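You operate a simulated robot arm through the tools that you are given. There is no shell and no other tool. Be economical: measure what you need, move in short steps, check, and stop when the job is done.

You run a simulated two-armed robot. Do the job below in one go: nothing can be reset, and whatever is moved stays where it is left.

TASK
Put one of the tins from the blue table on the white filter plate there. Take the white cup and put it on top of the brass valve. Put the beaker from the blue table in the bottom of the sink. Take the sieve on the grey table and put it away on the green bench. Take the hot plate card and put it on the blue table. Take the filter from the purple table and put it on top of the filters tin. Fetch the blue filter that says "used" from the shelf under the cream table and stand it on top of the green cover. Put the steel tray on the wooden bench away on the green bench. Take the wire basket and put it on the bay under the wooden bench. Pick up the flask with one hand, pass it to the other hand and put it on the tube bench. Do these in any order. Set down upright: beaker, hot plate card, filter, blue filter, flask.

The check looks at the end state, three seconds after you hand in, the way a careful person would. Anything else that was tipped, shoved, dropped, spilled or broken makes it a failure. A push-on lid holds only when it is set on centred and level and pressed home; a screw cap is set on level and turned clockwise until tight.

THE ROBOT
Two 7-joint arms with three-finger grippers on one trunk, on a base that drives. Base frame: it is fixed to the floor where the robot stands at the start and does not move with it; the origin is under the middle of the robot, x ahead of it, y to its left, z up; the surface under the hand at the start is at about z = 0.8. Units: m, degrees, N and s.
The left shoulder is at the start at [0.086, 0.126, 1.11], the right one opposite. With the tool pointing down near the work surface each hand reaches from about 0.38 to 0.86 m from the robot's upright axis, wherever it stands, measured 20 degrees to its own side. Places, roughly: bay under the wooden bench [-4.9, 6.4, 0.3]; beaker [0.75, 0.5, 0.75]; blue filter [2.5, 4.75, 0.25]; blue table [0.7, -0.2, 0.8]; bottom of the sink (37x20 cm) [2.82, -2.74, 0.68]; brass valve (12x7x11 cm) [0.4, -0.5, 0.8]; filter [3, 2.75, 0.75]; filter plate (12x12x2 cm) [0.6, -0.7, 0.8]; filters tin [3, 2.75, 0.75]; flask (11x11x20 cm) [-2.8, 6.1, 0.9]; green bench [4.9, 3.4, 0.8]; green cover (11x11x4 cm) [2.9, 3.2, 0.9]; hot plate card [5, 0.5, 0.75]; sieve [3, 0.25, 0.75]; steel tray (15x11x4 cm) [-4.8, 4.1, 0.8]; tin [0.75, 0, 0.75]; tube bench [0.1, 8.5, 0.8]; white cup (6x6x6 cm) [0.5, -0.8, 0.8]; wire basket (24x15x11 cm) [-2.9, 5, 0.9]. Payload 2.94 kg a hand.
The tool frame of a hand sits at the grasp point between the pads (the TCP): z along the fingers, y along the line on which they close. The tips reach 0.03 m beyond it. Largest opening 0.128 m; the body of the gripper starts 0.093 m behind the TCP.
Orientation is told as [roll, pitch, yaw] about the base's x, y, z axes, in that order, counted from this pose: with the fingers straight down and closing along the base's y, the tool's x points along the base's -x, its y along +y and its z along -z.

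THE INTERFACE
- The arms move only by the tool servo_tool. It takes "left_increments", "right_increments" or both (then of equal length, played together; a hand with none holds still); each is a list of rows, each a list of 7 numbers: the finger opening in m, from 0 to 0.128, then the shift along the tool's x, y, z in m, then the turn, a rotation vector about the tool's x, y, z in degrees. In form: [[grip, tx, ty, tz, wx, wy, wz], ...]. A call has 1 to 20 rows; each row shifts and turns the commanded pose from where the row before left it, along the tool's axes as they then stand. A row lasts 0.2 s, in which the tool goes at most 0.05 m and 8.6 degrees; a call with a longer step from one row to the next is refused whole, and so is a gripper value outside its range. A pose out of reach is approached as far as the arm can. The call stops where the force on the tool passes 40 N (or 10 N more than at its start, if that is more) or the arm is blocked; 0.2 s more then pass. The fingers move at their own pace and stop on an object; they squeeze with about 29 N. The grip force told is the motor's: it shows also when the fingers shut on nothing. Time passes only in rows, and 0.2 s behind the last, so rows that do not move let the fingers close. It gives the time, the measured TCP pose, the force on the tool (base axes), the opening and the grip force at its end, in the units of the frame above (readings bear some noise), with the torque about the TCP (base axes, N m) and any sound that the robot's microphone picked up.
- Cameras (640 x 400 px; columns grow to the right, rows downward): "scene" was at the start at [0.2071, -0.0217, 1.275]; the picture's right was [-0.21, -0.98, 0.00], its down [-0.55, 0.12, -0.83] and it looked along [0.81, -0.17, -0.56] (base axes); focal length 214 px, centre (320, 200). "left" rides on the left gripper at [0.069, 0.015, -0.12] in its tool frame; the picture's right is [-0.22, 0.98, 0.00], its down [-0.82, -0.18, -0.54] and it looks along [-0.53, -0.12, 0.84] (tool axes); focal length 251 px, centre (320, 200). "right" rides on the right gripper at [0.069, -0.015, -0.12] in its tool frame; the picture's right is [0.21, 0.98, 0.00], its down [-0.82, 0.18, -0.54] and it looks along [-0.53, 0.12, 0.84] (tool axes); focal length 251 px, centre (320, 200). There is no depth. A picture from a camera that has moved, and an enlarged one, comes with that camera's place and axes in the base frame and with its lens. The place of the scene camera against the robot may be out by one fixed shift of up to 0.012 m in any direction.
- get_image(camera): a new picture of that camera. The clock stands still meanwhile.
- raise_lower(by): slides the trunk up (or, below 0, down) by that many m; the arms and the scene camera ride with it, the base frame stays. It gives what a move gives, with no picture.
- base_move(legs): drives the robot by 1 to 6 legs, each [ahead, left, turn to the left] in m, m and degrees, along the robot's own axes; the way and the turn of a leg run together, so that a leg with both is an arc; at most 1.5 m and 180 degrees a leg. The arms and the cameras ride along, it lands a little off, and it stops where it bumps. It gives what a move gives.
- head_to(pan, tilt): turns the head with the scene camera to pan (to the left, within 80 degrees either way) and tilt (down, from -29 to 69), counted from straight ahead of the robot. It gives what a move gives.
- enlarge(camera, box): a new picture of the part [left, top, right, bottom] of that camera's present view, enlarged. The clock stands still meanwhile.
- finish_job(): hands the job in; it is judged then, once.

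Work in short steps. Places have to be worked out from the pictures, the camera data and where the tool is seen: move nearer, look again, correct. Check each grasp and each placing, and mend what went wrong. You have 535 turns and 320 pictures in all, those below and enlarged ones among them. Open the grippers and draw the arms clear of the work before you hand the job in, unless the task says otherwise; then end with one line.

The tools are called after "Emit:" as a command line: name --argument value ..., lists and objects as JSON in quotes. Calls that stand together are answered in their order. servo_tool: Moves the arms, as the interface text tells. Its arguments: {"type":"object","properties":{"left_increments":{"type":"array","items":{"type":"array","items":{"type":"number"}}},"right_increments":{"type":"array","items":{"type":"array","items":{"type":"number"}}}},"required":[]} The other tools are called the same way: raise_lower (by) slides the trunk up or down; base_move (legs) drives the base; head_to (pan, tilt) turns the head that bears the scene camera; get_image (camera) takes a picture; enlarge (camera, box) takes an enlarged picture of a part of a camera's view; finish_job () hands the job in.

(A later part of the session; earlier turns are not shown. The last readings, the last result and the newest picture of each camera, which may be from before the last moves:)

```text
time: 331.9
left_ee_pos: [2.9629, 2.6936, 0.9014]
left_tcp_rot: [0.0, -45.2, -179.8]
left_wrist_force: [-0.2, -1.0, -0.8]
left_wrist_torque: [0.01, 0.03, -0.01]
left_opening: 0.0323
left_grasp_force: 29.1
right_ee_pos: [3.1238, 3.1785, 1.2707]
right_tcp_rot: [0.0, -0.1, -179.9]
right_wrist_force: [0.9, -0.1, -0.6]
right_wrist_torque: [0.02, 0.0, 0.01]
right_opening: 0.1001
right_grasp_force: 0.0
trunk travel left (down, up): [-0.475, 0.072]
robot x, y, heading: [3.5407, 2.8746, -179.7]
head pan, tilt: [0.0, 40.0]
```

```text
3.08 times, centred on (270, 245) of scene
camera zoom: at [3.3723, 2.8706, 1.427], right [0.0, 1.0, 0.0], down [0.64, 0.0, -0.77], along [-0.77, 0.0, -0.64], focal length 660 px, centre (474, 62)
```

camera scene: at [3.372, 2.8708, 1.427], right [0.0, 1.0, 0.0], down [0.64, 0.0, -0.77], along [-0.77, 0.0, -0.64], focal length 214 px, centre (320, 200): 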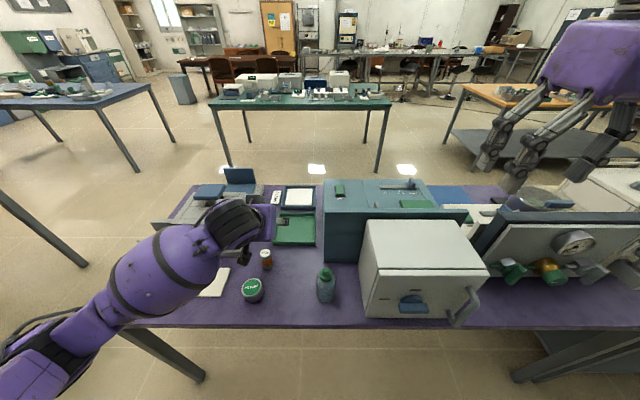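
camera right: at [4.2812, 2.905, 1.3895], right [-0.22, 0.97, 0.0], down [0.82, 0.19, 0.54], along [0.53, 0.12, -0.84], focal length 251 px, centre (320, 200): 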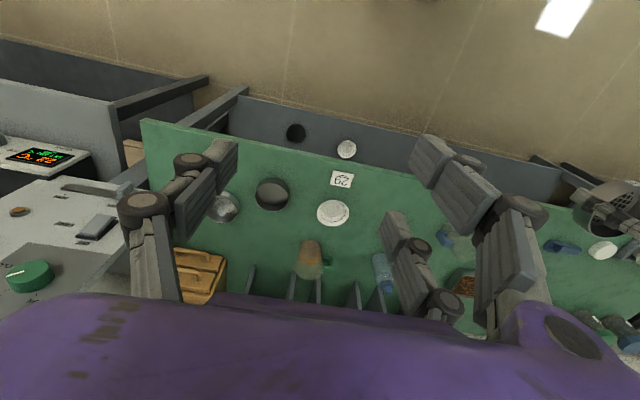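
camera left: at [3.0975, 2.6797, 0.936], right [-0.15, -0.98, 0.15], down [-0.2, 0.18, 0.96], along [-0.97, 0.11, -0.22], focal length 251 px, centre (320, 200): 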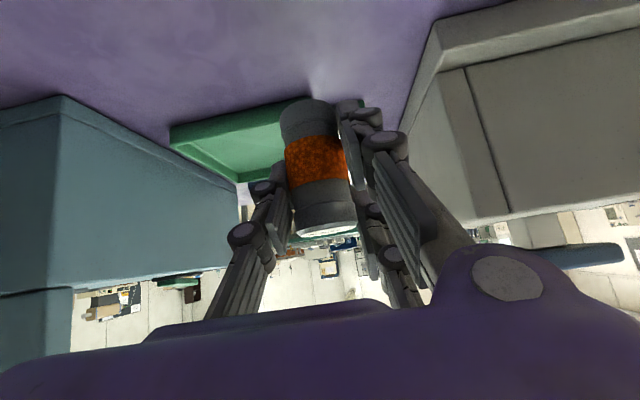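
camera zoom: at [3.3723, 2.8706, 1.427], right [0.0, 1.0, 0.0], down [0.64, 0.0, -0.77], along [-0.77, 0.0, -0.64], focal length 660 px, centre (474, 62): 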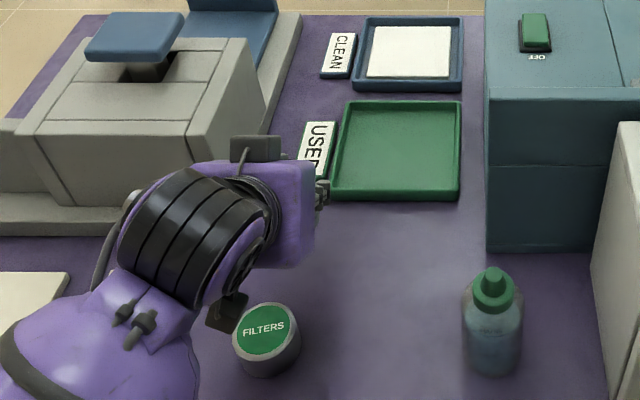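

The filter is firmly held. From several views the tin is at (3.068,2.671) with its top near z 0.82. I carry the filter over it.

Emit:
servo_tool --left_increments '[[0, -0.0145, 0, -0.014, 0, 0, 0], [0, 0.0187, 0.0058, -0.0188, 0, 0, 0], [0, 0.0187, 0.0058, -0.0188, 0, 0, 0], [0, 0.0187, 0.0058, -0.0188, 0, 0, 0], [0, 0.0187, 0.0058, -0.0188, 0, 0, 0], [0, 0, 0, 0, 0, 0, 0]]'

Emit:
get_image --camera "left"

Emit:
enlarge --camera "scene" --box '[200, 200, 320, 320]'

Emit:
get_image --camera "right"

```text
time: 333.4
left_ee_pos: [3.0681, 2.6712, 0.9204]
left_tcp_rot: [0.1, -45.1, -179.8]
left_wrist_force: [-0.5, 0.1, -0.7]
left_wrist_torque: [0.0, 0.01, -0.01]
left_opening: 0.0326
left_grasp_force: 28.8
right_ee_pos: [3.1245, 3.1784, 1.269]
right_tcp_rot: [0.0, -0.1, -179.8]
right_wrist_force: [-0.7, 0.3, -0.3]
right_wrist_torque: [0.04, -0.03, -0.04]
right_opening: 0.0999
right_grasp_force: 0.0
trunk travel left (down, up): [-0.475, 0.072]
robot x, y, heading: [3.5414, 2.8758, -180.1]
head pan, tilt: [0.0, 40.0]
```

```text
194 pictures are left
camera left: at [3.2027, 2.6572, 0.9558], right [-0.15, -0.98, 0.15], down [-0.2, 0.18, 0.96], along [-0.97, 0.11, -0.22], focal length 251 px, centre (320, 200)
```

left: 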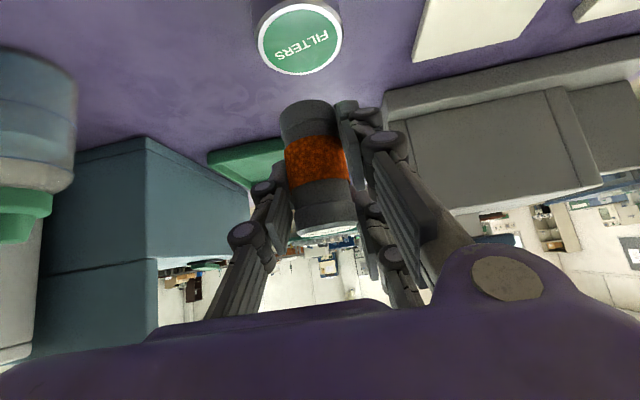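

```text
3.33 times, centred on (260, 260) of scene
camera zoom: at [3.3715, 2.8708, 1.4269], right [0.0, 1.0, 0.0], down [0.64, 0.0, -0.77], along [-0.77, 0.0, -0.64], focal length 715 px, centre (520, 0)
```

zoom: 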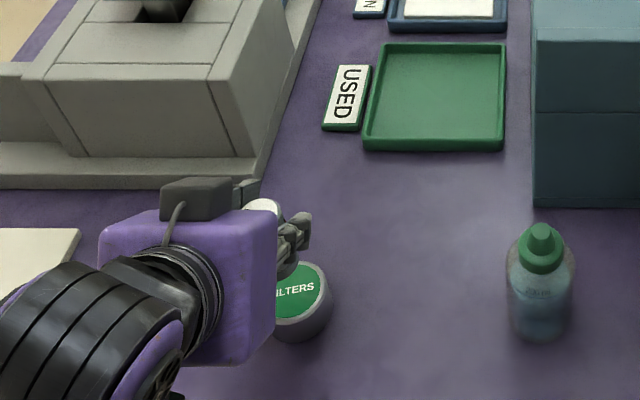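

```text
192 pictures are left
camera right: at [3.1928, 3.1955, 1.3894], right [0.22, -0.98, 0.0], down [-0.82, -0.18, 0.54], along [-0.53, -0.12, -0.84], focal length 251 px, centre (320, 200)
```

right: 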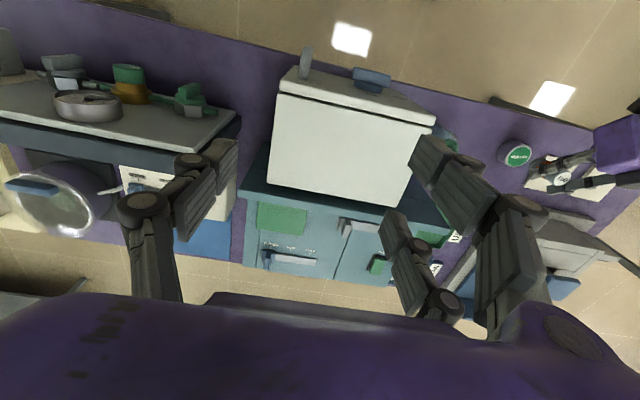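

The filter is right over the tin (3.067,2.671). I lower 3 cm, then feel.

Emit:
servo_tool --left_increments '[[0, 0.01, 0, 0.01, 0, 0, 0], [0, 0.008, 0, 0.008, 0, 0, 0], [0, 0.0025, 0, 0.0025, 0, 0, 0], [0, 0, 0, 0, 0, 0, 0]]'

Emit:
get_image --camera "left"

Emit:
enlarge --camera "right" --box '[460, 100, 640, 220]'

```text
time: 334.4
left_ee_pos: [3.0691, 2.6722, 0.8929]
left_tcp_rot: [0.0, -45.4, -179.8]
left_wrist_force: [0.6, 0.1, -0.9]
left_wrist_torque: [0.0, 0.04, 0.0]
left_opening: 0.0326
left_grasp_force: 29.0
right_ee_pos: [3.1241, 3.1782, 1.2695]
right_tcp_rot: [0.0, -0.1, -179.8]
right_wrist_force: [0.4, 1.1, -0.1]
right_wrist_torque: [-0.01, 0.02, -0.01]
right_opening: 0.1
right_grasp_force: 0.1
trunk travel left (down, up): [-0.475, 0.072]
robot x, y, heading: [3.543, 2.8768, -180.1]
head pan, tilt: [0.0, 40.0]
```

```text
191 pictures are left
camera left: at [3.2034, 2.6574, 0.9266], right [-0.15, -0.98, 0.15], down [-0.2, 0.18, 0.96], along [-0.97, 0.11, -0.22], focal length 251 px, centre (320, 200)
```

left: 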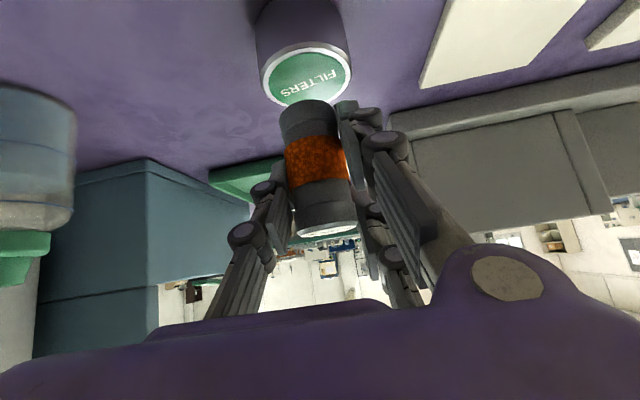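

```text
3.33 times, centred on (550, 160) of right
camera zoom: at [3.1936, 3.1953, 1.3896], right [0.22, -0.98, 0.0], down [-0.82, -0.18, 0.54], along [-0.53, -0.12, -0.84], focal length 838 px, centre (-447, 333)
```

zoom: 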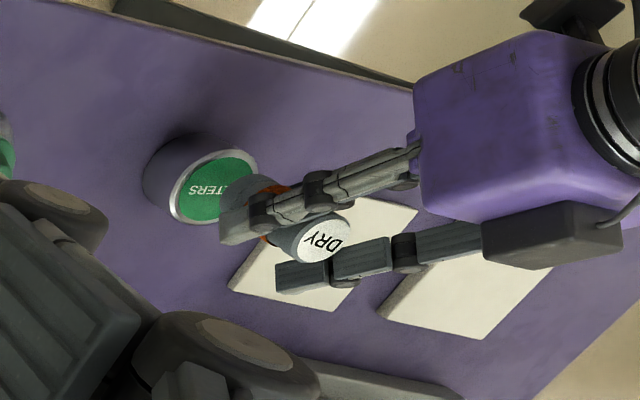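

Close above the tin. I lower in 2 mm steps until contact.

Emit:
servo_tool --left_increments '[[0, 0.0015, 0, 0.0015, 0, 0, 0], [0, 0.0015, 0, 0.0015, 0, 0, 0], [0, 0, 0, 0, 0, 0, 0]]'

Emit:
servo_tool --left_increments '[[0, 0.0015, 0, 0.0015, 0, 0, 0], [0, 0.0015, 0, 0.0015, 0, 0, 0], [0, 0, 0, 0, 0, 0, 0]]'

Emit:
servo_tool --left_increments '[[0, 0.0015, 0, 0.0015, 0, 0, 0], [0, 0, 0, 0, 0, 0, 0]]'

```text
time: 335.1
left_ee_pos: [3.0688, 2.6715, 0.8883]
left_tcp_rot: [0.0, -45.2, -179.8]
left_wrist_force: [0.4, 0.1, -0.9]
left_wrist_torque: [0.0, 0.0, 0.0]
left_opening: 0.0323
left_grasp_force: 28.8
right_ee_pos: [3.1245, 3.1792, 1.2699]
right_tcp_rot: [0.1, -0.1, -179.9]
right_wrist_force: [0.3, 0.5, -0.4]
right_wrist_torque: [-0.04, 0.02, -0.01]
right_opening: 0.1001
right_grasp_force: 0.0
trunk travel left (down, up): [-0.475, 0.072]
robot x, y, heading: [3.5398, 2.8707, -180.1]
head pan, tilt: [0.0, 40.0]
```

```text
time: 335.9
left_ee_pos: [3.0686, 2.6722, 0.8837]
left_tcp_rot: [0.1, -45.1, -179.8]
left_wrist_force: [0.2, 0.0, -0.9]
left_wrist_torque: [-0.01, 0.02, -0.01]
left_opening: 0.0322
left_grasp_force: 29.2
right_ee_pos: [3.124, 3.1786, 1.2696]
right_tcp_rot: [0.1, -0.1, -179.8]
right_wrist_force: [-0.5, 0.3, -0.7]
right_wrist_torque: [-0.01, -0.02, -0.02]
right_opening: 0.1
right_grasp_force: 0.0
trunk travel left (down, up): [-0.475, 0.072]
robot x, y, heading: [3.5426, 2.8742, -179.9]
head pan, tilt: [0.0, 40.0]
```

```text
time: 336.6
left_ee_pos: [3.0694, 2.6716, 0.8825]
left_tcp_rot: [0.0, -45.2, -179.8]
left_wrist_force: [-0.9, -0.3, -0.3]
left_wrist_torque: [0.0, 0.02, -0.03]
left_opening: 0.0327
left_grasp_force: 29.1
right_ee_pos: [3.1255, 3.1794, 1.2694]
right_tcp_rot: [0.0, -0.1, -179.8]
right_wrist_force: [1.1, 1.0, 0.2]
right_wrist_torque: [0.03, 0.02, -0.01]
right_opening: 0.1003
right_grasp_force: 0.1
trunk travel left (down, up): [-0.475, 0.072]
robot x, y, heading: [3.5425, 2.8774, -179.6]
head pan, tilt: [0.0, 40.0]
```

Emit:
servo_tool --left_increments '[[0, 0.0015, 0, 0.0015, 0, 0, 0], [0, 0.0015, 0, 0.0015, 0, 0, 0], [0, 0, 0, 0, 0, 0, 0]]'

Emit:
servo_tool --left_increments '[[0, 0.0015, 0, 0.0015, 0, 0, 0], [0, 0, 0, 0, 0, 0, 0]]'

Emit:
servo_tool --left_increments '[[0, 0.0015, 0, 0.0015, 0, 0, 0], [0, 0, 0, 0, 0, 0, 0]]'

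Emit:
enlarge --camera "right" --box '[460, 100, 640, 220]'

```text
time: 337.4
left_ee_pos: [3.069, 2.6712, 0.8776]
left_tcp_rot: [0.0, -45.2, -179.8]
left_wrist_force: [-0.4, 0.3, -1.5]
left_wrist_torque: [-0.01, 0.03, -0.03]
left_opening: 0.0326
left_grasp_force: 28.6
right_ee_pos: [3.1246, 3.1784, 1.2703]
right_tcp_rot: [0.1, -0.1, -179.8]
right_wrist_force: [0.3, 0.0, 0.7]
right_wrist_torque: [-0.01, -0.02, -0.02]
right_opening: 0.1002
right_grasp_force: 0.0
trunk travel left (down, up): [-0.475, 0.072]
robot x, y, heading: [3.5404, 2.8741, -179.9]
head pan, tilt: [0.0, 40.0]
```

```text
time: 337.9
left_ee_pos: [3.0692, 2.6717, 0.8751]
left_tcp_rot: [0.0, -45.2, -179.8]
left_wrist_force: [-0.3, 0.7, -1.2]
left_wrist_torque: [-0.01, -0.01, -0.01]
left_opening: 0.0324
left_grasp_force: 29.4
right_ee_pos: [3.1237, 3.1795, 1.2693]
right_tcp_rot: [0.0, 0.0, -179.7]
right_wrist_force: [0.1, 1.2, 0.0]
right_wrist_torque: [0.01, -0.01, 0.0]
right_opening: 0.1
right_grasp_force: 0.1
trunk travel left (down, up): [-0.475, 0.072]
robot x, y, heading: [3.5431, 2.8752, -179.5]
head pan, tilt: [0.0, 40.0]
```

```text
time: 338.6
left_ee_pos: [3.069, 2.672, 0.8728]
left_tcp_rot: [0.0, -45.1, -179.8]
left_wrist_force: [-0.2, -0.7, -0.6]
left_wrist_torque: [-0.01, -0.03, -0.01]
left_opening: 0.0327
left_grasp_force: 28.6
right_ee_pos: [3.124, 3.1793, 1.2703]
right_tcp_rot: [0.1, -0.1, -179.8]
right_wrist_force: [-0.6, 0.5, -0.7]
right_wrist_torque: [-0.04, -0.01, -0.01]
right_opening: 0.1
right_grasp_force: 0.0
trunk travel left (down, up): [-0.475, 0.072]
robot x, y, heading: [3.5425, 2.8753, -179.7]
head pan, tilt: [0.0, 40.0]
```

```text
3.33 times, centred on (550, 160) of right
camera zoom: at [3.1936, 3.1953, 1.3897], right [0.22, -0.98, 0.0], down [-0.82, -0.18, 0.54], along [-0.53, -0.12, -0.84], focal length 838 px, centre (-447, 333)
```

zoom: 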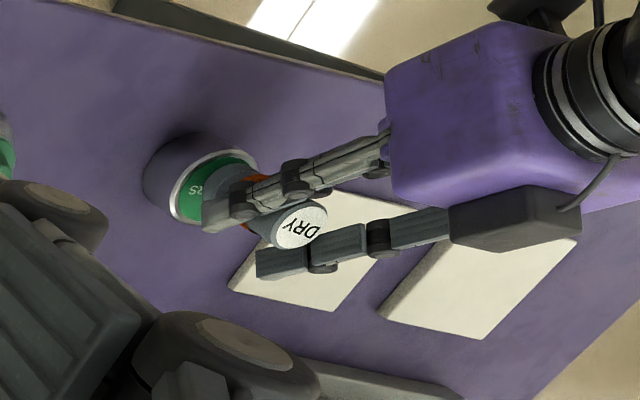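

Still no contact; more small steps.

Emit:
servo_tool --left_increments '[[0, 0.0015, 0, 0.0015, 0, 0, 0], [0, 0.0015, 0, 0.0015, 0, 0, 0], [0, 0, 0, 0, 0, 0, 0]]'

Emit:
servo_tool --left_increments '[[0, 0.0015, 0, 0.0015, 0, 0, 0], [0, 0, 0, 0, 0, 0, 0]]'

Emit:
servo_tool --left_increments '[[0, 0.0015, 0, 0.0015, 0, 0, 0], [0, 0, 0, 0, 0, 0, 0]]'

Emit:
get_image --camera "left"

```text
time: 339.4
left_ee_pos: [3.07, 2.6714, 0.8685]
left_tcp_rot: [0.0, -45.1, -179.7]
left_wrist_force: [-0.4, 0.4, -1.1]
left_wrist_torque: [0.02, -0.01, -0.02]
left_opening: 0.0329
left_grasp_force: 28.8
right_ee_pos: [3.1238, 3.1792, 1.2689]
right_tcp_rot: [0.0, -0.2, -179.8]
right_wrist_force: [0.4, -0.1, -0.3]
right_wrist_torque: [0.01, -0.03, 0.05]
right_opening: 0.1
right_grasp_force: 0.1
trunk travel left (down, up): [-0.475, 0.072]
robot x, y, heading: [3.5438, 2.8743, -179.9]
head pan, tilt: [0.0, 40.0]
```

```text
time: 339.9
left_ee_pos: [3.0685, 2.6712, 0.8663]
left_tcp_rot: [-0.1, -45.2, -179.8]
left_wrist_force: [0.2, -0.5, -1.5]
left_wrist_torque: [-0.01, 0.01, -0.01]
left_opening: 0.0328
left_grasp_force: 29.4
right_ee_pos: [3.1249, 3.1783, 1.2699]
right_tcp_rot: [0.0, -0.2, -179.7]
right_wrist_force: [0.6, -0.2, 0.0]
right_wrist_torque: [0.0, 0.0, 0.01]
right_opening: 0.0999
right_grasp_force: 0.1
trunk travel left (down, up): [-0.475, 0.072]
robot x, y, heading: [3.5433, 2.8744, -179.6]
head pan, tilt: [0.0, 40.0]
```

```text
time: 340.6
left_ee_pos: [3.069, 2.6721, 0.8651]
left_tcp_rot: [-0.1, -45.4, -179.9]
left_wrist_force: [0.2, 0.1, 4.6]
left_wrist_torque: [-0.08, 0.02, -0.03]
left_opening: 0.0324
left_grasp_force: 29.8
right_ee_pos: [3.125, 3.1784, 1.2709]
right_tcp_rot: [0.1, -0.1, -179.9]
right_wrist_force: [0.2, 0.4, 0.0]
right_wrist_torque: [0.01, 0.02, -0.02]
right_opening: 0.1004
right_grasp_force: 0.0
trunk travel left (down, up): [-0.475, 0.072]
robot x, y, heading: [3.5427, 2.8768, -179.7]
head pan, tilt: [0.0, 40.0]
```

```text
188 pictures are left
camera left: at [3.2032, 2.6571, 0.8995], right [-0.15, -0.98, 0.15], down [-0.19, 0.18, 0.96], along [-0.97, 0.11, -0.22], focal length 251 px, centre (320, 200)
```

left: 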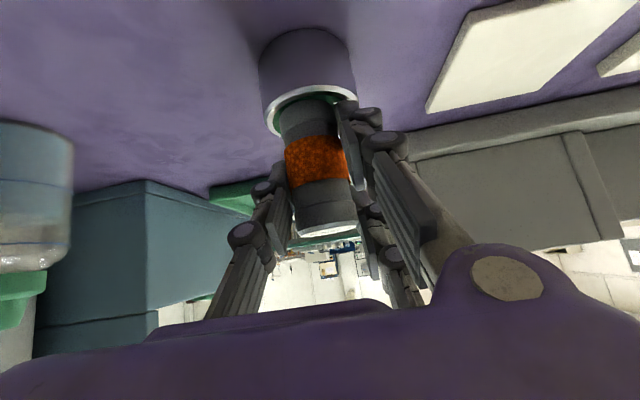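

Contact (5 N), and the filter is centred on the tin. I open slowly and withdraw back along the fingers.

Emit:
servo_tool --left_increments '[[0.034, 0, 0, 0, 0, 0, 0], [0.038, 0, 0, 0, 0, 0, 0], [0.045, 0, 0, 0, 0, 0, 0], [0.06, 0, 0, 0, 0, 0, 0], [0.08, 0, 0, 0, 0, 0, 0], [0.08, 0, 0, 0, 0, 0, 0]]'

Emit:
get_image --camera "left"

```text
time: 341.9
left_ee_pos: [3.0697, 2.6715, 0.8642]
left_tcp_rot: [0.0, -45.3, -179.7]
left_wrist_force: [0.0, 0.6, -1.4]
left_wrist_torque: [-0.02, -0.01, -0.01]
left_opening: 0.0803
left_grasp_force: 0.0
right_ee_pos: [3.1251, 3.1801, 1.2695]
right_tcp_rot: [-0.1, -0.1, -179.9]
right_wrist_force: [-0.6, -0.7, -0.4]
right_wrist_torque: [0.0, -0.01, 0.01]
right_opening: 0.1001
right_grasp_force: 0.1
trunk travel left (down, up): [-0.475, 0.072]
robot x, y, heading: [3.5415, 2.8737, -179.8]
head pan, tilt: [0.0, 40.0]
```

```text
187 pictures are left
camera left: at [3.2034, 2.657, 0.8988], right [-0.15, -0.98, 0.15], down [-0.2, 0.18, 0.96], along [-0.97, 0.11, -0.22], focal length 251 px, centre (320, 200)
```

left: 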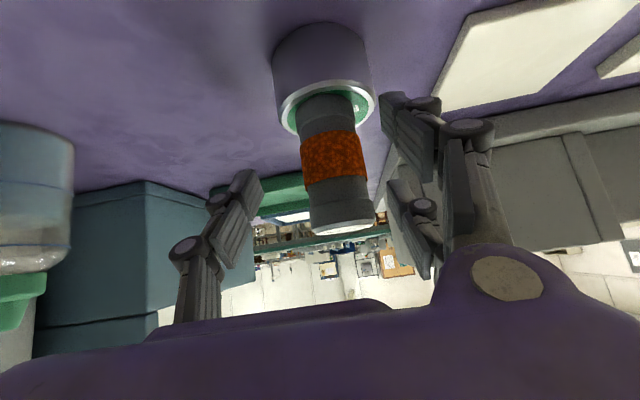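

The filter stands upright on the tin. I withdraw back along the finger direction.

Emit:
servo_tool --left_increments '[[0.08, 0, 0, -0.02, 0, 0, 0], [0.08, 0, 0, -0.03, 0, 0, 0], [0.08, 0, 0, -0.04, 0, 0, 0], [0.08, 0, 0, -0.04, 0, 0, 0], [0.08, 0, 0, -0.04, 0, 0, 0]]'

Emit:
get_image --camera "left"

Emit:
enlarge --camera "right" --box '[460, 100, 640, 220]'

```text
time: 343.1
left_ee_pos: [3.1167, 2.6713, 0.9083]
left_tcp_rot: [-0.1, -45.2, -179.9]
left_wrist_force: [-0.2, -1.6, 0.2]
left_wrist_torque: [0.02, -0.01, 0.02]
left_opening: 0.0803
left_grasp_force: 0.0
left hand out of reach, approached as far as the arm can: row 3, 4, 5
right_ee_pos: [3.1248, 3.1797, 1.27]
right_tcp_rot: [-0.1, 0.0, -179.9]
right_wrist_force: [0.4, 0.8, 0.5]
right_wrist_torque: [-0.02, -0.02, 0.02]
right_opening: 0.0999
right_grasp_force: 0.1
trunk travel left (down, up): [-0.475, 0.072]
robot x, y, heading: [3.5446, 2.8735, -179.9]
head pan, tilt: [0.0, 40.0]
```

```text
186 pictures are left
camera left: at [3.2506, 2.6575, 0.9419], right [-0.15, -0.98, 0.15], down [-0.2, 0.18, 0.96], along [-0.97, 0.11, -0.22], focal length 251 px, centre (320, 200)
```

left: 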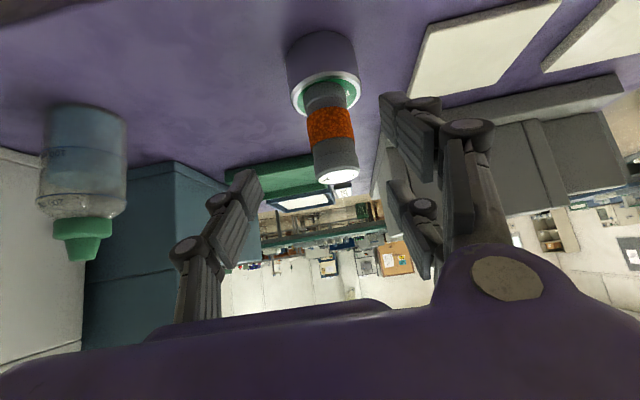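

```text
3.33 times, centred on (550, 160) of right
camera zoom: at [3.194, 3.1955, 1.3897], right [0.22, -0.98, 0.0], down [-0.82, -0.18, 0.54], along [-0.53, -0.12, -0.84], focal length 838 px, centre (-447, 333)
```

zoom: 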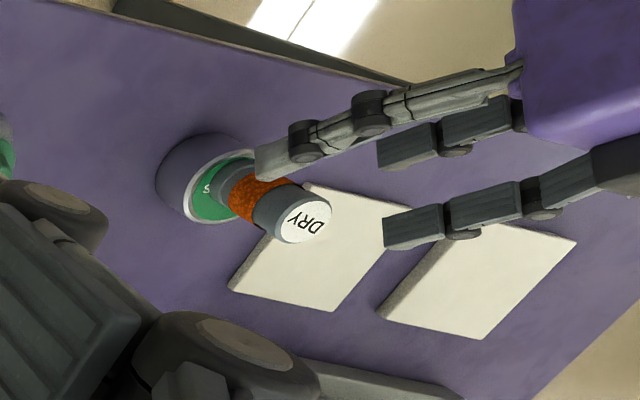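

Placed. I raise the hand vertically and turn it back upright.

Emit:
servo_tool --left_increments '[[0.08, -0.02, 0, -0.02, 0, 0, 0], [0.08, -0.025, 0, -0.025, 0, 0, 0], [0.08, -0.03, 0, -0.03, 0, 0, 0], [0.08, -0.03, 0, -0.03, 0, 0, 0], [0.08, 0, 0, 0, 0, 7.5, 0], [0.08, 0, 0, 0, 0, 7.5, 0], [0.08, 0, 0, 0, 0, 7.5, 0], [0.08, 0, 0, 0, 0, 7.5, 0], [0.08, 0, 0, 0, 0, 7.5, 0], [0.08, 0, 0, 0, 0, 7.5, 0]]'

Emit:
base_move --legs '[[-0.25, 0, 0]]'

Emit:
head_to --pan -25 --tilt 40

Emit:
get_image --camera "scene"

```text
time: 345.4
left_ee_pos: [3.0569, 2.6673, 0.9879]
left_tcp_rot: [0.1, 0.0, -179.7]
left_wrist_force: [-1.2, 0.5, -0.1]
left_wrist_torque: [0.03, -0.01, 0.0]
left_opening: 0.0796
left_grasp_force: 0.0
left hand out of reach, approached as far as the arm can: row 1, 2, 3, 4
right_ee_pos: [3.123, 3.1793, 1.2707]
right_tcp_rot: [0.0, 0.0, -179.8]
right_wrist_force: [0.5, -0.2, 0.4]
right_wrist_torque: [-0.05, -0.01, -0.02]
right_opening: 0.1
right_grasp_force: 0.0
trunk travel left (down, up): [-0.475, 0.072]
robot x, y, heading: [3.5425, 2.8741, -180.0]
head pan, tilt: [0.0, 40.0]
```

```text
time: 347.2
left_ee_pos: [3.303, 2.6674, 0.9877]
left_tcp_rot: [0.1, -0.2, -179.6]
left_wrist_force: [-1.0, -0.1, 0.4]
left_wrist_torque: [0.01, -0.04, -0.03]
left_opening: 0.08
left_grasp_force: 0.1
right_ee_pos: [3.3699, 3.1799, 1.2694]
right_tcp_rot: [0.1, -0.1, -179.8]
right_wrist_force: [-0.1, -0.4, 0.7]
right_wrist_torque: [-0.02, -0.02, -0.02]
right_opening: 0.0998
right_grasp_force: 0.1
trunk travel left (down, up): [-0.475, 0.072]
robot x, y, heading: [3.7902, 2.8789, -179.7]
head pan, tilt: [0.0, 40.0]
```

```text
time: 348.1
left_ee_pos: [3.3039, 2.6679, 0.9862]
left_tcp_rot: [-0.1, -0.2, -179.7]
left_wrist_force: [0.1, 0.0, 0.3]
left_wrist_torque: [0.03, 0.0, -0.01]
left_opening: 0.0801
left_grasp_force: 0.1
right_ee_pos: [3.3705, 3.1793, 1.2693]
right_tcp_rot: [0.0, -0.1, -179.7]
right_wrist_force: [0.4, -0.2, 0.4]
right_wrist_torque: [-0.01, 0.0, 0.01]
right_opening: 0.1001
right_grasp_force: 0.1
trunk travel left (down, up): [-0.475, 0.072]
robot x, y, heading: [3.7903, 2.8741, -179.6]
head pan, tilt: [-25.0, 40.0]
```

```text
184 pictures are left
camera scene: at [3.6263, 2.9075, 1.427], right [0.42, 0.91, 0.0], down [0.58, -0.27, -0.77], along [-0.7, 0.32, -0.64], focal length 214 px, centre (320, 200)
```

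scene: 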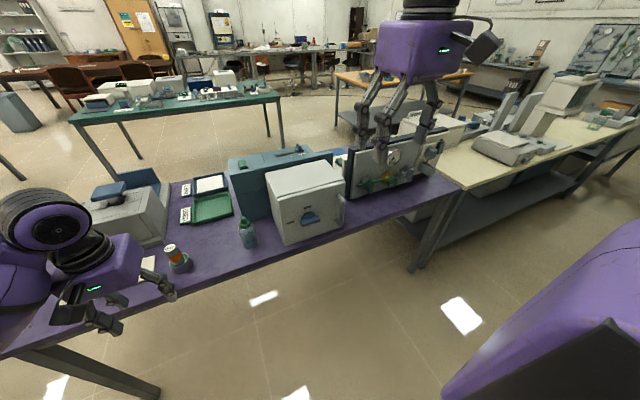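

The DRY filter stands on the FILTERS tin. Next the blue "used" filter under the cream table, probably near its west side; I drive around the south end of the purple table.

Emit:
servo_tool --left_increments '[[0.08, 0.01, 0, -0.04, 0, 0, 0], [0.08, 0.01, 0, -0.04, 0, 0, 0], [0.08, 0, 0, -0.04, 0, 0, 0]]'

Emit:
base_move --legs '[[0, 1.22, 0], [1.4, 0, 0], [0.5, 0, 0]]'

Emit:
head_to --pan -75 --tilt 25

Emit:
get_image --camera "scene"

```text
time: 348.9
left_ee_pos: [3.3266, 2.6697, 1.1074]
left_tcp_rot: [0.0, -0.2, -179.6]
left_wrist_force: [-0.7, 0.0, -0.3]
left_wrist_torque: [-0.02, 0.01, 0.02]
left_opening: 0.0801
left_grasp_force: 0.0
right_ee_pos: [3.3703, 3.1811, 1.2692]
right_tcp_rot: [0.0, -0.2, -179.7]
right_wrist_force: [-0.2, 0.1, 0.2]
right_wrist_torque: [0.01, 0.01, 0.04]
right_opening: 0.1002
right_grasp_force: 0.2
trunk travel left (down, up): [-0.475, 0.072]
robot x, y, heading: [3.7887, 2.8745, -179.8]
head pan, tilt: [-25.0, 40.0]
```

```text
time: 368.8
left_ee_pos: [1.4579, 1.4072, 1.1069]
left_tcp_rot: [-0.1, -0.3, -178.4]
left_wrist_force: [-0.1, 0.3, -0.4]
left_wrist_torque: [0.02, -0.01, 0.02]
left_opening: 0.08
left_grasp_force: 0.1
right_ee_pos: [1.4906, 1.9198, 1.2686]
right_tcp_rot: [-0.1, -0.1, -178.5]
right_wrist_force: [-0.3, 0.1, 0.5]
right_wrist_torque: [0.0, 0.0, 0.0]
right_opening: 0.1
right_grasp_force: 0.1
trunk travel left (down, up): [-0.475, 0.072]
robot x, y, heading: [1.9188, 1.6219, -178.2]
head pan, tilt: [-25.0, 40.0]
```

```text
time: 370.0
left_ee_pos: [1.457, 1.4071, 1.1077]
left_tcp_rot: [0.0, -0.3, -178.6]
left_wrist_force: [0.6, 0.7, -0.1]
left_wrist_torque: [0.02, -0.01, -0.01]
left_opening: 0.0799
left_grasp_force: 0.1
right_ee_pos: [1.4926, 1.9196, 1.27]
right_tcp_rot: [0.0, -0.1, -178.6]
right_wrist_force: [-0.1, 0.7, 0.5]
right_wrist_torque: [0.01, -0.01, -0.01]
right_opening: 0.1
right_grasp_force: 0.0
trunk travel left (down, up): [-0.475, 0.072]
robot x, y, heading: [1.919, 1.6232, -178.2]
head pan, tilt: [-75.0, 25.0]
```

```text
183 pictures are left
camera scene: at [1.805, 1.7079, 1.4503], right [0.96, 0.28, 0.0], down [0.12, -0.41, -0.91], along [-0.26, 0.87, -0.42], focal length 214 px, centre (320, 200)
```

scene: 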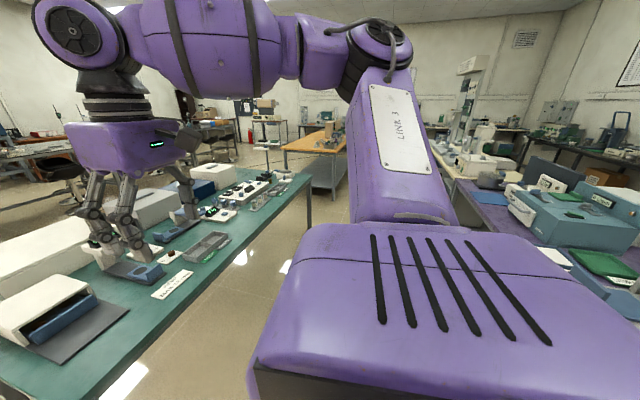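

The corridor x≈1.3–2.5 is clear. I strafe north to y≈4.7 and turn to face the cream table.

Emit:
base_move --legs '[[0, -1.5, 0], [0.0, -1.4, 0], [0, 0, -90], [0, 0, -88]]'

Emit:
head_to --pan 0 --tilt 45

Emit:
get_image --camera "scene"

```text
time: 403.0
left_ee_pos: [2.2987, 4.7506, 1.1079]
left_tcp_rot: [0.1, -0.2, 2.2]
left_wrist_force: [0.1, 0.5, 1.0]
left_wrist_torque: [-0.01, -0.02, 0.0]
left_opening: 0.0801
left_grasp_force: 0.1
right_ee_pos: [2.2727, 4.2378, 1.2694]
right_tcp_rot: [-0.1, 0.0, 2.3]
right_wrist_force: [-0.2, 0.3, 0.5]
right_wrist_torque: [0.02, 0.02, 0.02]
right_opening: 0.1001
right_grasp_force: 0.0
trunk travel left (down, up): [-0.475, 0.072]
robot x, y, heading: [1.8393, 4.5261, 2.6]
head pan, tilt: [-75.0, 25.0]
```

```text
time: 404.4
left_ee_pos: [2.298, 4.7516, 1.1082]
left_tcp_rot: [0.0, -0.3, 2.3]
left_wrist_force: [0.1, 0.7, -0.3]
left_wrist_torque: [-0.01, -0.02, -0.01]
left_opening: 0.08
left_grasp_force: 0.0
right_ee_pos: [2.2724, 4.2377, 1.2702]
right_tcp_rot: [-0.1, -0.1, 2.3]
right_wrist_force: [0.3, 0.0, 0.0]
right_wrist_torque: [0.03, -0.03, -0.03]
right_opening: 0.0998
right_grasp_force: 0.1
trunk travel left (down, up): [-0.475, 0.072]
robot x, y, heading: [1.8412, 4.531, 2.4]
head pan, tilt: [0.0, 45.0]
```

```text
182 pictures are left
camera scene: at [1.9908, 4.5299, 1.4198], right [0.04, -1.0, 0.0], down [-0.71, -0.03, -0.71], along [0.71, 0.03, -0.71], focal length 214 px, centre (320, 200)
```

scene: 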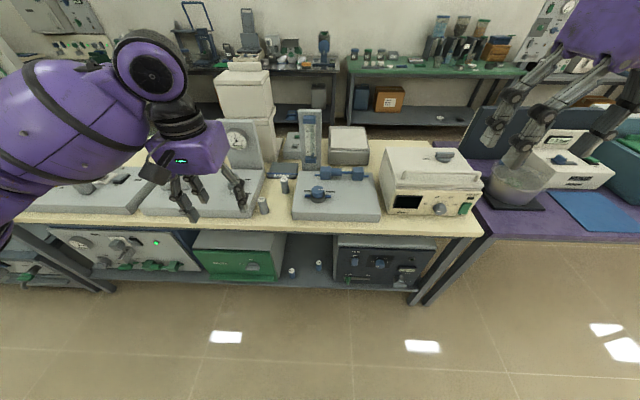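

Small cartridges stand on the shelf between the green and dark boxes. I enlarge.

Emit:
enlarge --camera "scene" --box '[230, 225, 390, 315]'

Emit:
enlarge --camera "scene" --box '[200, 150, 400, 250]'

```text
4.00 times, centred on (310, 270) of scene
camera zoom: at [1.9908, 4.5299, 1.4198], right [0.04, -1.0, 0.0], down [-0.71, -0.03, -0.71], along [0.71, 0.03, -0.71], focal length 858 px, centre (360, -80)
```

zoom: 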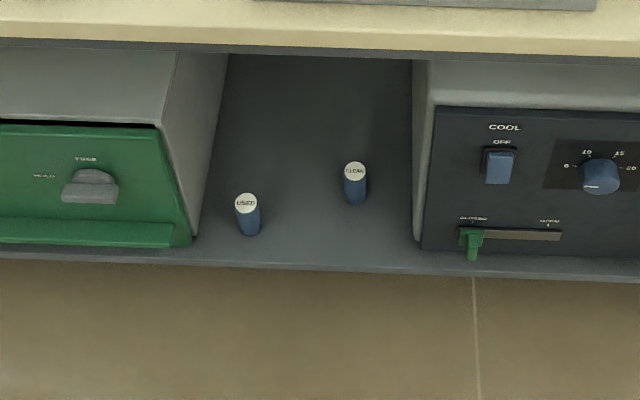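

```text
3.20 times, centred on (300, 200) of scene
camera zoom: at [1.9908, 4.5299, 1.4198], right [0.04, -1.0, 0.0], down [-0.71, -0.03, -0.71], along [0.71, 0.03, -0.71], focal length 686 px, centre (384, 200)
```

zoom: 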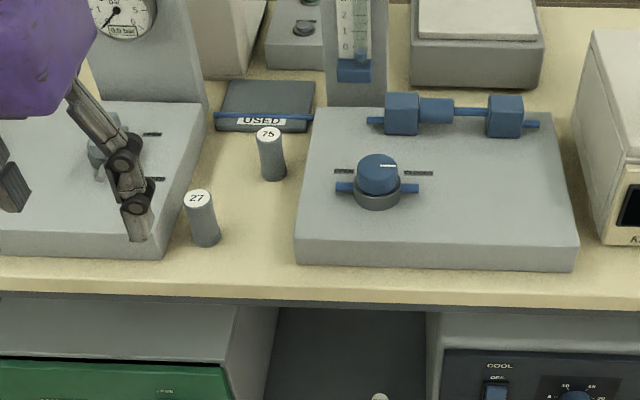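

"USED" is the left cartridge at about (2.556,4.715) on the shelf (z≈0.2). I lower the trunk fully so the left hand can reach under the table.

Emit:
raise_lower --by -0.46

Emit:
get_image --camera "scene"

```text
refused: -0.46 is not a number from -0.4 to 0.4
```

```text
179 pictures are left
camera scene: at [1.9908, 4.5299, 1.4198], right [0.04, -1.0, 0.0], down [-0.71, -0.03, -0.71], along [0.71, 0.03, -0.71], focal length 214 px, centre (320, 200)
```

scene: 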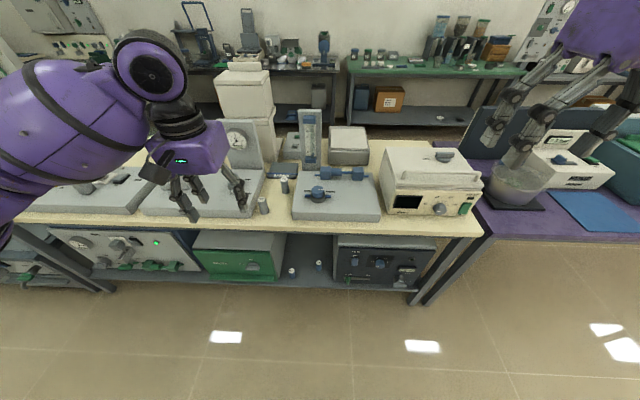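

The step limit is 0.4 m, so I lower in two steps.

Emit:
raise_lower --by -0.25

Emit:
raise_lower --by -0.2

Emit:
get_image --camera "scene"

```text
time: 407.0
left_ee_pos: [2.2963, 4.7505, 0.8575]
left_tcp_rot: [0.0, -0.4, 2.3]
left_wrist_force: [0.1, -0.5, 0.2]
left_wrist_torque: [0.01, -0.02, 0.02]
left_opening: 0.0798
left_grasp_force: 0.0
right_ee_pos: [2.2715, 4.2372, 1.0199]
right_tcp_rot: [0.0, -0.1, 2.3]
right_wrist_force: [-0.2, -0.2, -0.2]
right_wrist_torque: [0.02, -0.01, -0.02]
right_opening: 0.0996
right_grasp_force: 0.1
trunk travel left (down, up): [-0.225, 0.322]
robot x, y, heading: [1.8417, 4.5299, 2.6]
head pan, tilt: [0.0, 45.0]
```

```text
time: 409.2
left_ee_pos: [2.2984, 4.752, 0.6575]
left_tcp_rot: [0.0, -0.2, 2.3]
left_wrist_force: [-0.1, -0.1, -0.6]
left_wrist_torque: [0.0, -0.02, -0.06]
left_opening: 0.08
left_grasp_force: 0.0
right_ee_pos: [2.2714, 4.2382, 0.8201]
right_tcp_rot: [0.0, -0.1, 2.3]
right_wrist_force: [0.3, 0.0, -0.7]
right_wrist_torque: [0.0, 0.0, 0.0]
right_opening: 0.1002
right_grasp_force: 0.0
trunk travel left (down, up): [-0.025, 0.522]
robot x, y, heading: [1.8434, 4.5259, 2.3]
head pan, tilt: [0.0, 45.0]
```

```text
178 pictures are left
camera scene: at [2.1435, 4.5362, 0.9402], right [0.04, -1.0, 0.0], down [-0.71, -0.03, -0.71], along [0.71, 0.03, -0.71], focal length 214 px, centre (320, 200)
```

scene: 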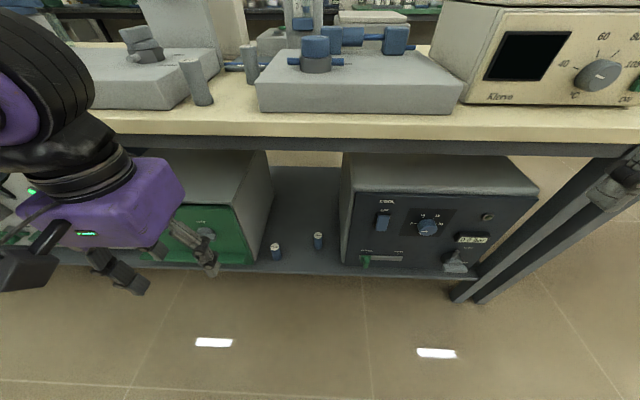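

Now I tilt the left hand 45° forward.

Emit:
servo_tool --left_increments '[[0.08, 0, 0, 0, 0, -7.5, 0], [0.08, 0, 0, 0, 0, -7.5, 0], [0.08, 0, 0, 0, 0, -7.5, 0], [0.08, 0, 0, 0, 0, -7.5, 0], [0.08, 0, 0, 0, 0, -7.5, 0], [0.08, 0, 0, 0, 0, -7.5, 0], [0.08, 0.02, 0, 0.02, 0, 0, 0], [0.08, 0.02, 0, 0.02, 0, 0, 0], [0.08, 0.02, 0, 0.02, 0, 0, 0], [0.08, 0.02, 0, 0.02, 0, 0, 0], [0.08, 0.02, 0, 0.02, 0, 0, 0]]'

Emit:
get_image --camera "left"

Emit:
get_image --camera "scene"

```text
time: 411.6
left_ee_pos: [2.3557, 4.7831, 0.5324]
left_tcp_rot: [-2.0, -24.3, 10.1]
left_wrist_force: [0.6, -0.3, -1.2]
left_wrist_torque: [-0.03, 0.02, 0.01]
left_opening: 0.0797
left_grasp_force: 0.1
left hand out of reach, approached as far as the arm can: row 1, 2, 3, 4, 5, 6, 7, 8, 9, 10, 11
right_ee_pos: [2.2719, 4.2373, 0.8197]
right_tcp_rot: [0.0, -0.1, 2.3]
right_wrist_force: [0.6, 0.0, 0.3]
right_wrist_torque: [-0.01, 0.02, 0.03]
right_opening: 0.1001
right_grasp_force: 0.1
trunk travel left (down, up): [-0.025, 0.522]
robot x, y, heading: [1.8411, 4.5257, 2.6]
head pan, tilt: [0.0, 45.0]
```

```text
177 pictures are left
camera left: at [2.241, 4.7826, 0.6117], right [0.03, 1.0, 0.06], down [0.54, -0.07, 0.84], along [0.84, 0.0, -0.55], focal length 251 px, centre (320, 200)
```

left: 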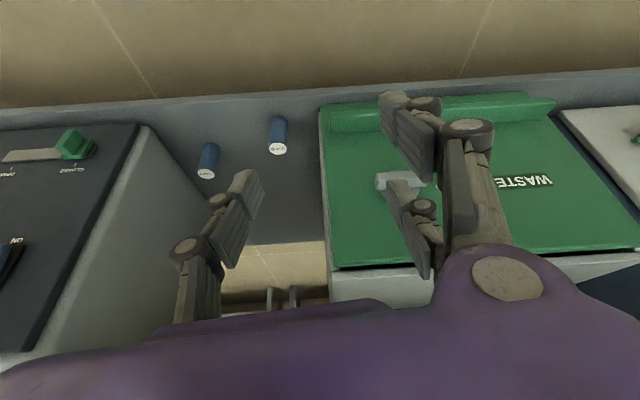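

```text
176 pictures are left
camera scene: at [2.1438, 4.5363, 0.9401], right [0.04, -1.0, 0.0], down [-0.71, -0.03, -0.71], along [0.71, 0.03, -0.71], focal length 214 px, centre (320, 200)
```

scene: 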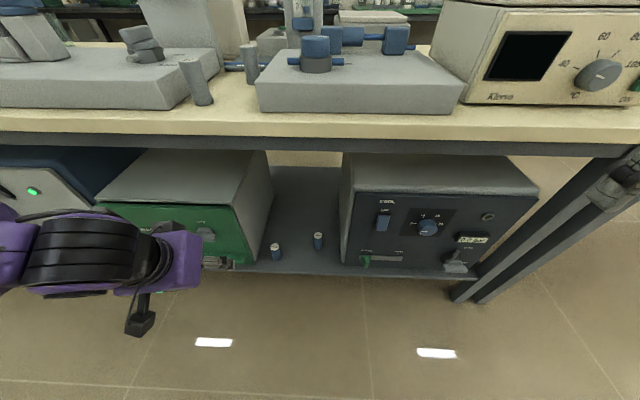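

The tilted hand is too close to the body here. I move it forward and down first, then complete the tilt.

Emit:
servo_tool --left_increments '[[0.08, -0.0048, -0.0191, 0.0432, 0, 0, 0], [0.08, -0.0048, -0.0191, 0.0432, 0, 0, 0], [0.08, -0.0048, -0.0191, 0.0432, 0, 0, 0], [0.08, -0.0048, -0.0191, 0.0432, 0, 0, 0], [0.08, 0, 0, 0, 3.3, 0, 7.3], [0.08, 0, 0, 0, 0, -7, 0], [0.08, 0, 0, 0, 0, -7, 0], [0.08, 0, 0, 0, 0, -7, 0], [0.08, 0, 0, 0, 0, 0, 0]]'

Emit:
get_image --camera "left"

Emit:
get_image --camera "scene"

```text
time: 413.6
left_ee_pos: [2.4564, 4.7174, 0.3857]
left_tcp_rot: [-2.6, -45.7, 3.2]
left_wrist_force: [-0.9, 0.5, 0.0]
left_wrist_torque: [0.01, -0.02, 0.01]
left_opening: 0.08
left_grasp_force: 0.0
right_ee_pos: [2.2717, 4.2375, 0.8203]
right_tcp_rot: [0.0, -0.1, 2.3]
right_wrist_force: [0.3, -0.2, 0.0]
right_wrist_torque: [-0.02, -0.02, -0.02]
right_opening: 0.0999
right_grasp_force: 0.0
trunk travel left (down, up): [-0.025, 0.522]
robot x, y, heading: [1.8421, 4.5259, 2.5]
head pan, tilt: [0.0, 45.0]
```

```text
175 pictures are left
camera left: at [2.3217, 4.7306, 0.4185], right [0.13, 0.98, 0.12], down [0.19, -0.15, 0.97], along [0.97, -0.1, -0.2], focal length 251 px, centre (320, 200)
```

left: 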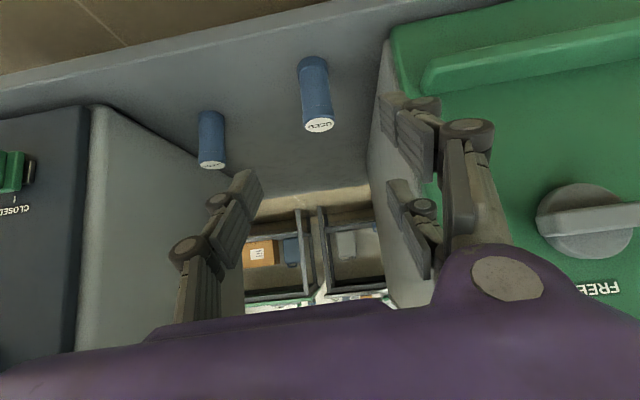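

```text
174 pictures are left
camera scene: at [2.1437, 4.5361, 0.9402], right [0.04, -1.0, 0.0], down [-0.71, -0.03, -0.71], along [0.71, 0.03, -0.71], focal length 214 px, centre (320, 200)
```

scene: 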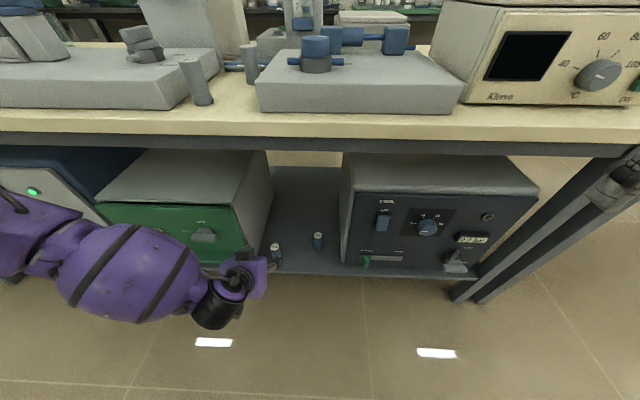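

The USED filter is at (2.576,4.715) on the shelf (z 0.20). I advance along the finger direction to straddle it.

Emit:
servo_tool --left_increments '[[0.075, 0, -0.002, 0.035, 0, 0, 0], [0.075, 0, -0.002, 0.035, 0, 0, 0], [0.075, 0, -0.002, 0.03, 0, 0, 0], [0.075, 0, 0, 0, 0, 0, 0]]'

Emit:
get_image --camera "left"

```text
time: 414.6
left_ee_pos: [2.5169, 4.7429, 0.351]
left_tcp_rot: [-2.7, -45.5, 3.1]
left_wrist_force: [-4.0, -6.7, -4.1]
left_wrist_torque: [0.08, -0.08, 0.16]
left_opening: 0.0741
left_grasp_force: 0.1
left hand out of reach, approached as far as the arm can: row 1, 2, 3
right_ee_pos: [2.2719, 4.2375, 0.8186]
right_tcp_rot: [0.0, -0.1, 2.4]
right_wrist_force: [-0.5, 0.2, -1.0]
right_wrist_torque: [-0.01, 0.01, -0.01]
right_opening: 0.0998
right_grasp_force: 0.0
trunk travel left (down, up): [-0.025, 0.522]
robot x, y, heading: [1.8436, 4.526, 2.6]
head pan, tilt: [0.0, 45.0]
```

```text
173 pictures are left
camera left: at [2.3823, 4.757, 0.3838], right [0.13, 0.98, 0.12], down [0.19, -0.14, 0.97], along [0.97, -0.1, -0.21], focal length 251 px, centre (320, 200)
```

left: 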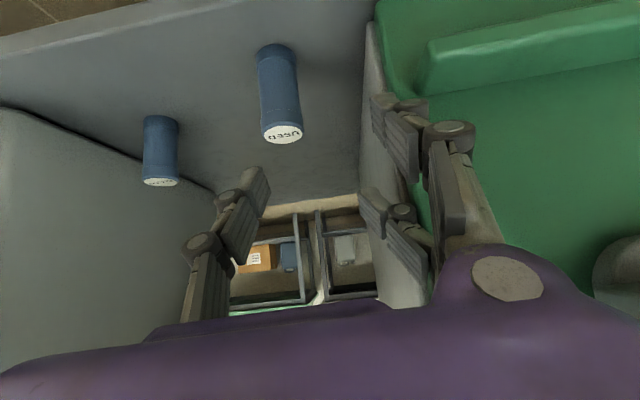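

The forearm seems to be pressing something on the left (green box). I back off at once and look.

Emit:
servo_tool --left_increments '[[0.075, 0, -0.01, -0.03, 0, 0, 0], [0.075, 0, -0.01, -0.03, 0, 0, 0], [0.075, 0, 0, -0.03, 0, 0, 0], [0.075, 0, 0, 0, 0, 0, 0]]'

Emit:
head_to --pan 35 --tilt 45

Emit:
get_image --camera "scene"

```text
time: 415.6
left_ee_pos: [2.4534, 4.7253, 0.4152]
left_tcp_rot: [-2.6, -45.6, 3.2]
left_wrist_force: [-0.8, -0.2, 0.4]
left_wrist_torque: [0.01, 0.0, 0.0]
left_opening: 0.0752
left_grasp_force: 0.0
right_ee_pos: [2.2714, 4.2382, 0.82]
right_tcp_rot: [0.0, -0.1, 2.3]
right_wrist_force: [0.2, -0.3, -0.4]
right_wrist_torque: [0.02, -0.03, 0.03]
right_opening: 0.1
right_grasp_force: 0.0
trunk travel left (down, up): [-0.025, 0.522]
robot x, y, heading: [1.8419, 4.5209, 2.3]
head pan, tilt: [0.0, 45.0]
```

```text
time: 416.6
left_ee_pos: [2.4534, 4.7253, 0.4151]
left_tcp_rot: [-2.6, -45.6, 3.1]
left_wrist_force: [0.5, 0.4, -0.2]
left_wrist_torque: [0.0, -0.01, -0.01]
left_opening: 0.0751
left_grasp_force: 0.0
right_ee_pos: [2.272, 4.2379, 0.8202]
right_tcp_rot: [0.0, -0.1, 2.3]
right_wrist_force: [-0.6, -0.2, -0.4]
right_wrist_torque: [-0.01, -0.01, 0.04]
right_opening: 0.0999
right_grasp_force: 0.1
trunk travel left (down, up): [-0.025, 0.522]
robot x, y, heading: [1.8413, 4.5268, 2.5]
head pan, tilt: [35.0, 45.0]
```

```text
172 pictures are left
camera scene: at [2.1271, 4.5821, 0.9402], right [0.61, -0.8, 0.0], down [-0.56, -0.43, -0.71], along [0.56, 0.43, -0.71], focal length 214 px, centre (320, 200)
```

scene: 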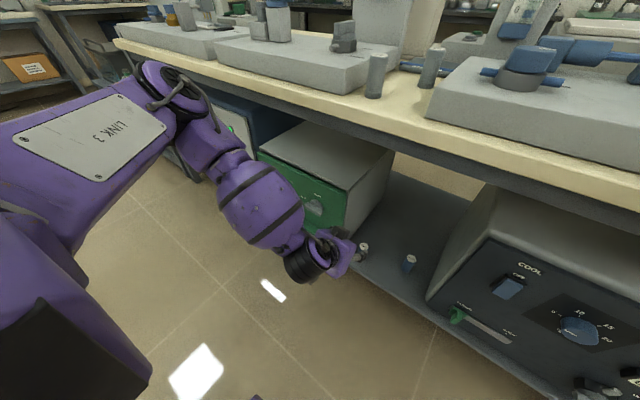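

The forearm comes in from the left beside the green box. I back the base off, shift it south 0.18 m so the arm reaches more straight, and re-approach.

Emit:
base_move --legs '[[-0.15, 0, 0], [0, -0.18, 0]]'

Emit:
servo_tool --left_increments '[[0.075, 0, 0.036, 0, 0, 0, 0], [0.075, 0, 0.036, 0, 0, 0, 0], [0.075, 0, 0.036, 0, 0, 0, 0], [0.075, 0, 0.036, 0, 0, 0, 0], [0.075, 0, 0.036, 0, 0, 0, 0], [0.075, 0, 0, 0, 0, 0, 0]]'

Emit:
get_image --camera "left"

```text
time: 419.8
left_ee_pos: [2.3091, 4.5392, 0.4151]
left_tcp_rot: [-2.7, -45.6, 3.2]
left_wrist_force: [0.2, 0.1, -1.0]
left_wrist_torque: [0.02, 0.0, 0.01]
left_opening: 0.0752
left_grasp_force: 0.1
right_ee_pos: [2.1297, 4.0519, 0.8202]
right_tcp_rot: [-0.1, -0.1, 2.4]
right_wrist_force: [0.9, 0.3, -0.5]
right_wrist_torque: [0.02, -0.02, -0.03]
right_opening: 0.0997
right_grasp_force: 0.1
trunk travel left (down, up): [-0.025, 0.522]
robot x, y, heading: [1.7013, 4.3419, 2.4]
head pan, tilt: [35.0, 45.0]
```

```text
time: 421.2
left_ee_pos: [2.304, 4.7179, 0.4098]
left_tcp_rot: [-2.7, -45.6, 3.2]
left_wrist_force: [-0.5, 0.9, -0.3]
left_wrist_torque: [0.01, -0.03, 0.06]
left_opening: 0.0748
left_grasp_force: 0.0
right_ee_pos: [2.1295, 4.0513, 0.8188]
right_tcp_rot: [0.0, -0.2, 2.4]
right_wrist_force: [0.2, -0.4, -0.3]
right_wrist_torque: [0.01, -0.01, 0.01]
right_opening: 0.0997
right_grasp_force: 0.0
trunk travel left (down, up): [-0.025, 0.522]
robot x, y, heading: [1.6999, 4.3409, 2.5]
head pan, tilt: [35.0, 45.0]
```

```text
171 pictures are left
camera left: at [2.1714, 4.7317, 0.4428], right [0.13, 0.98, 0.12], down [0.19, -0.15, 0.97], along [0.97, -0.1, -0.21], focal length 251 px, centre (320, 200)
```

left: 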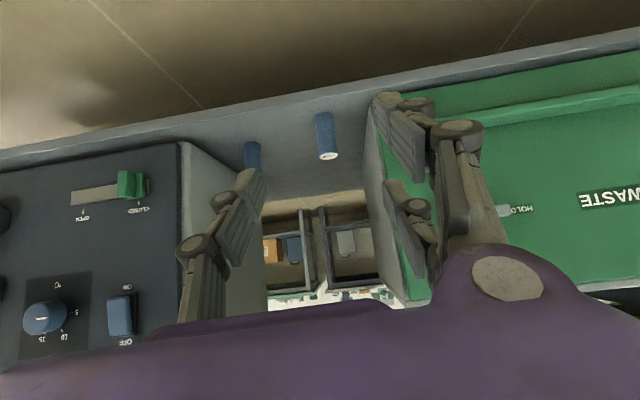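

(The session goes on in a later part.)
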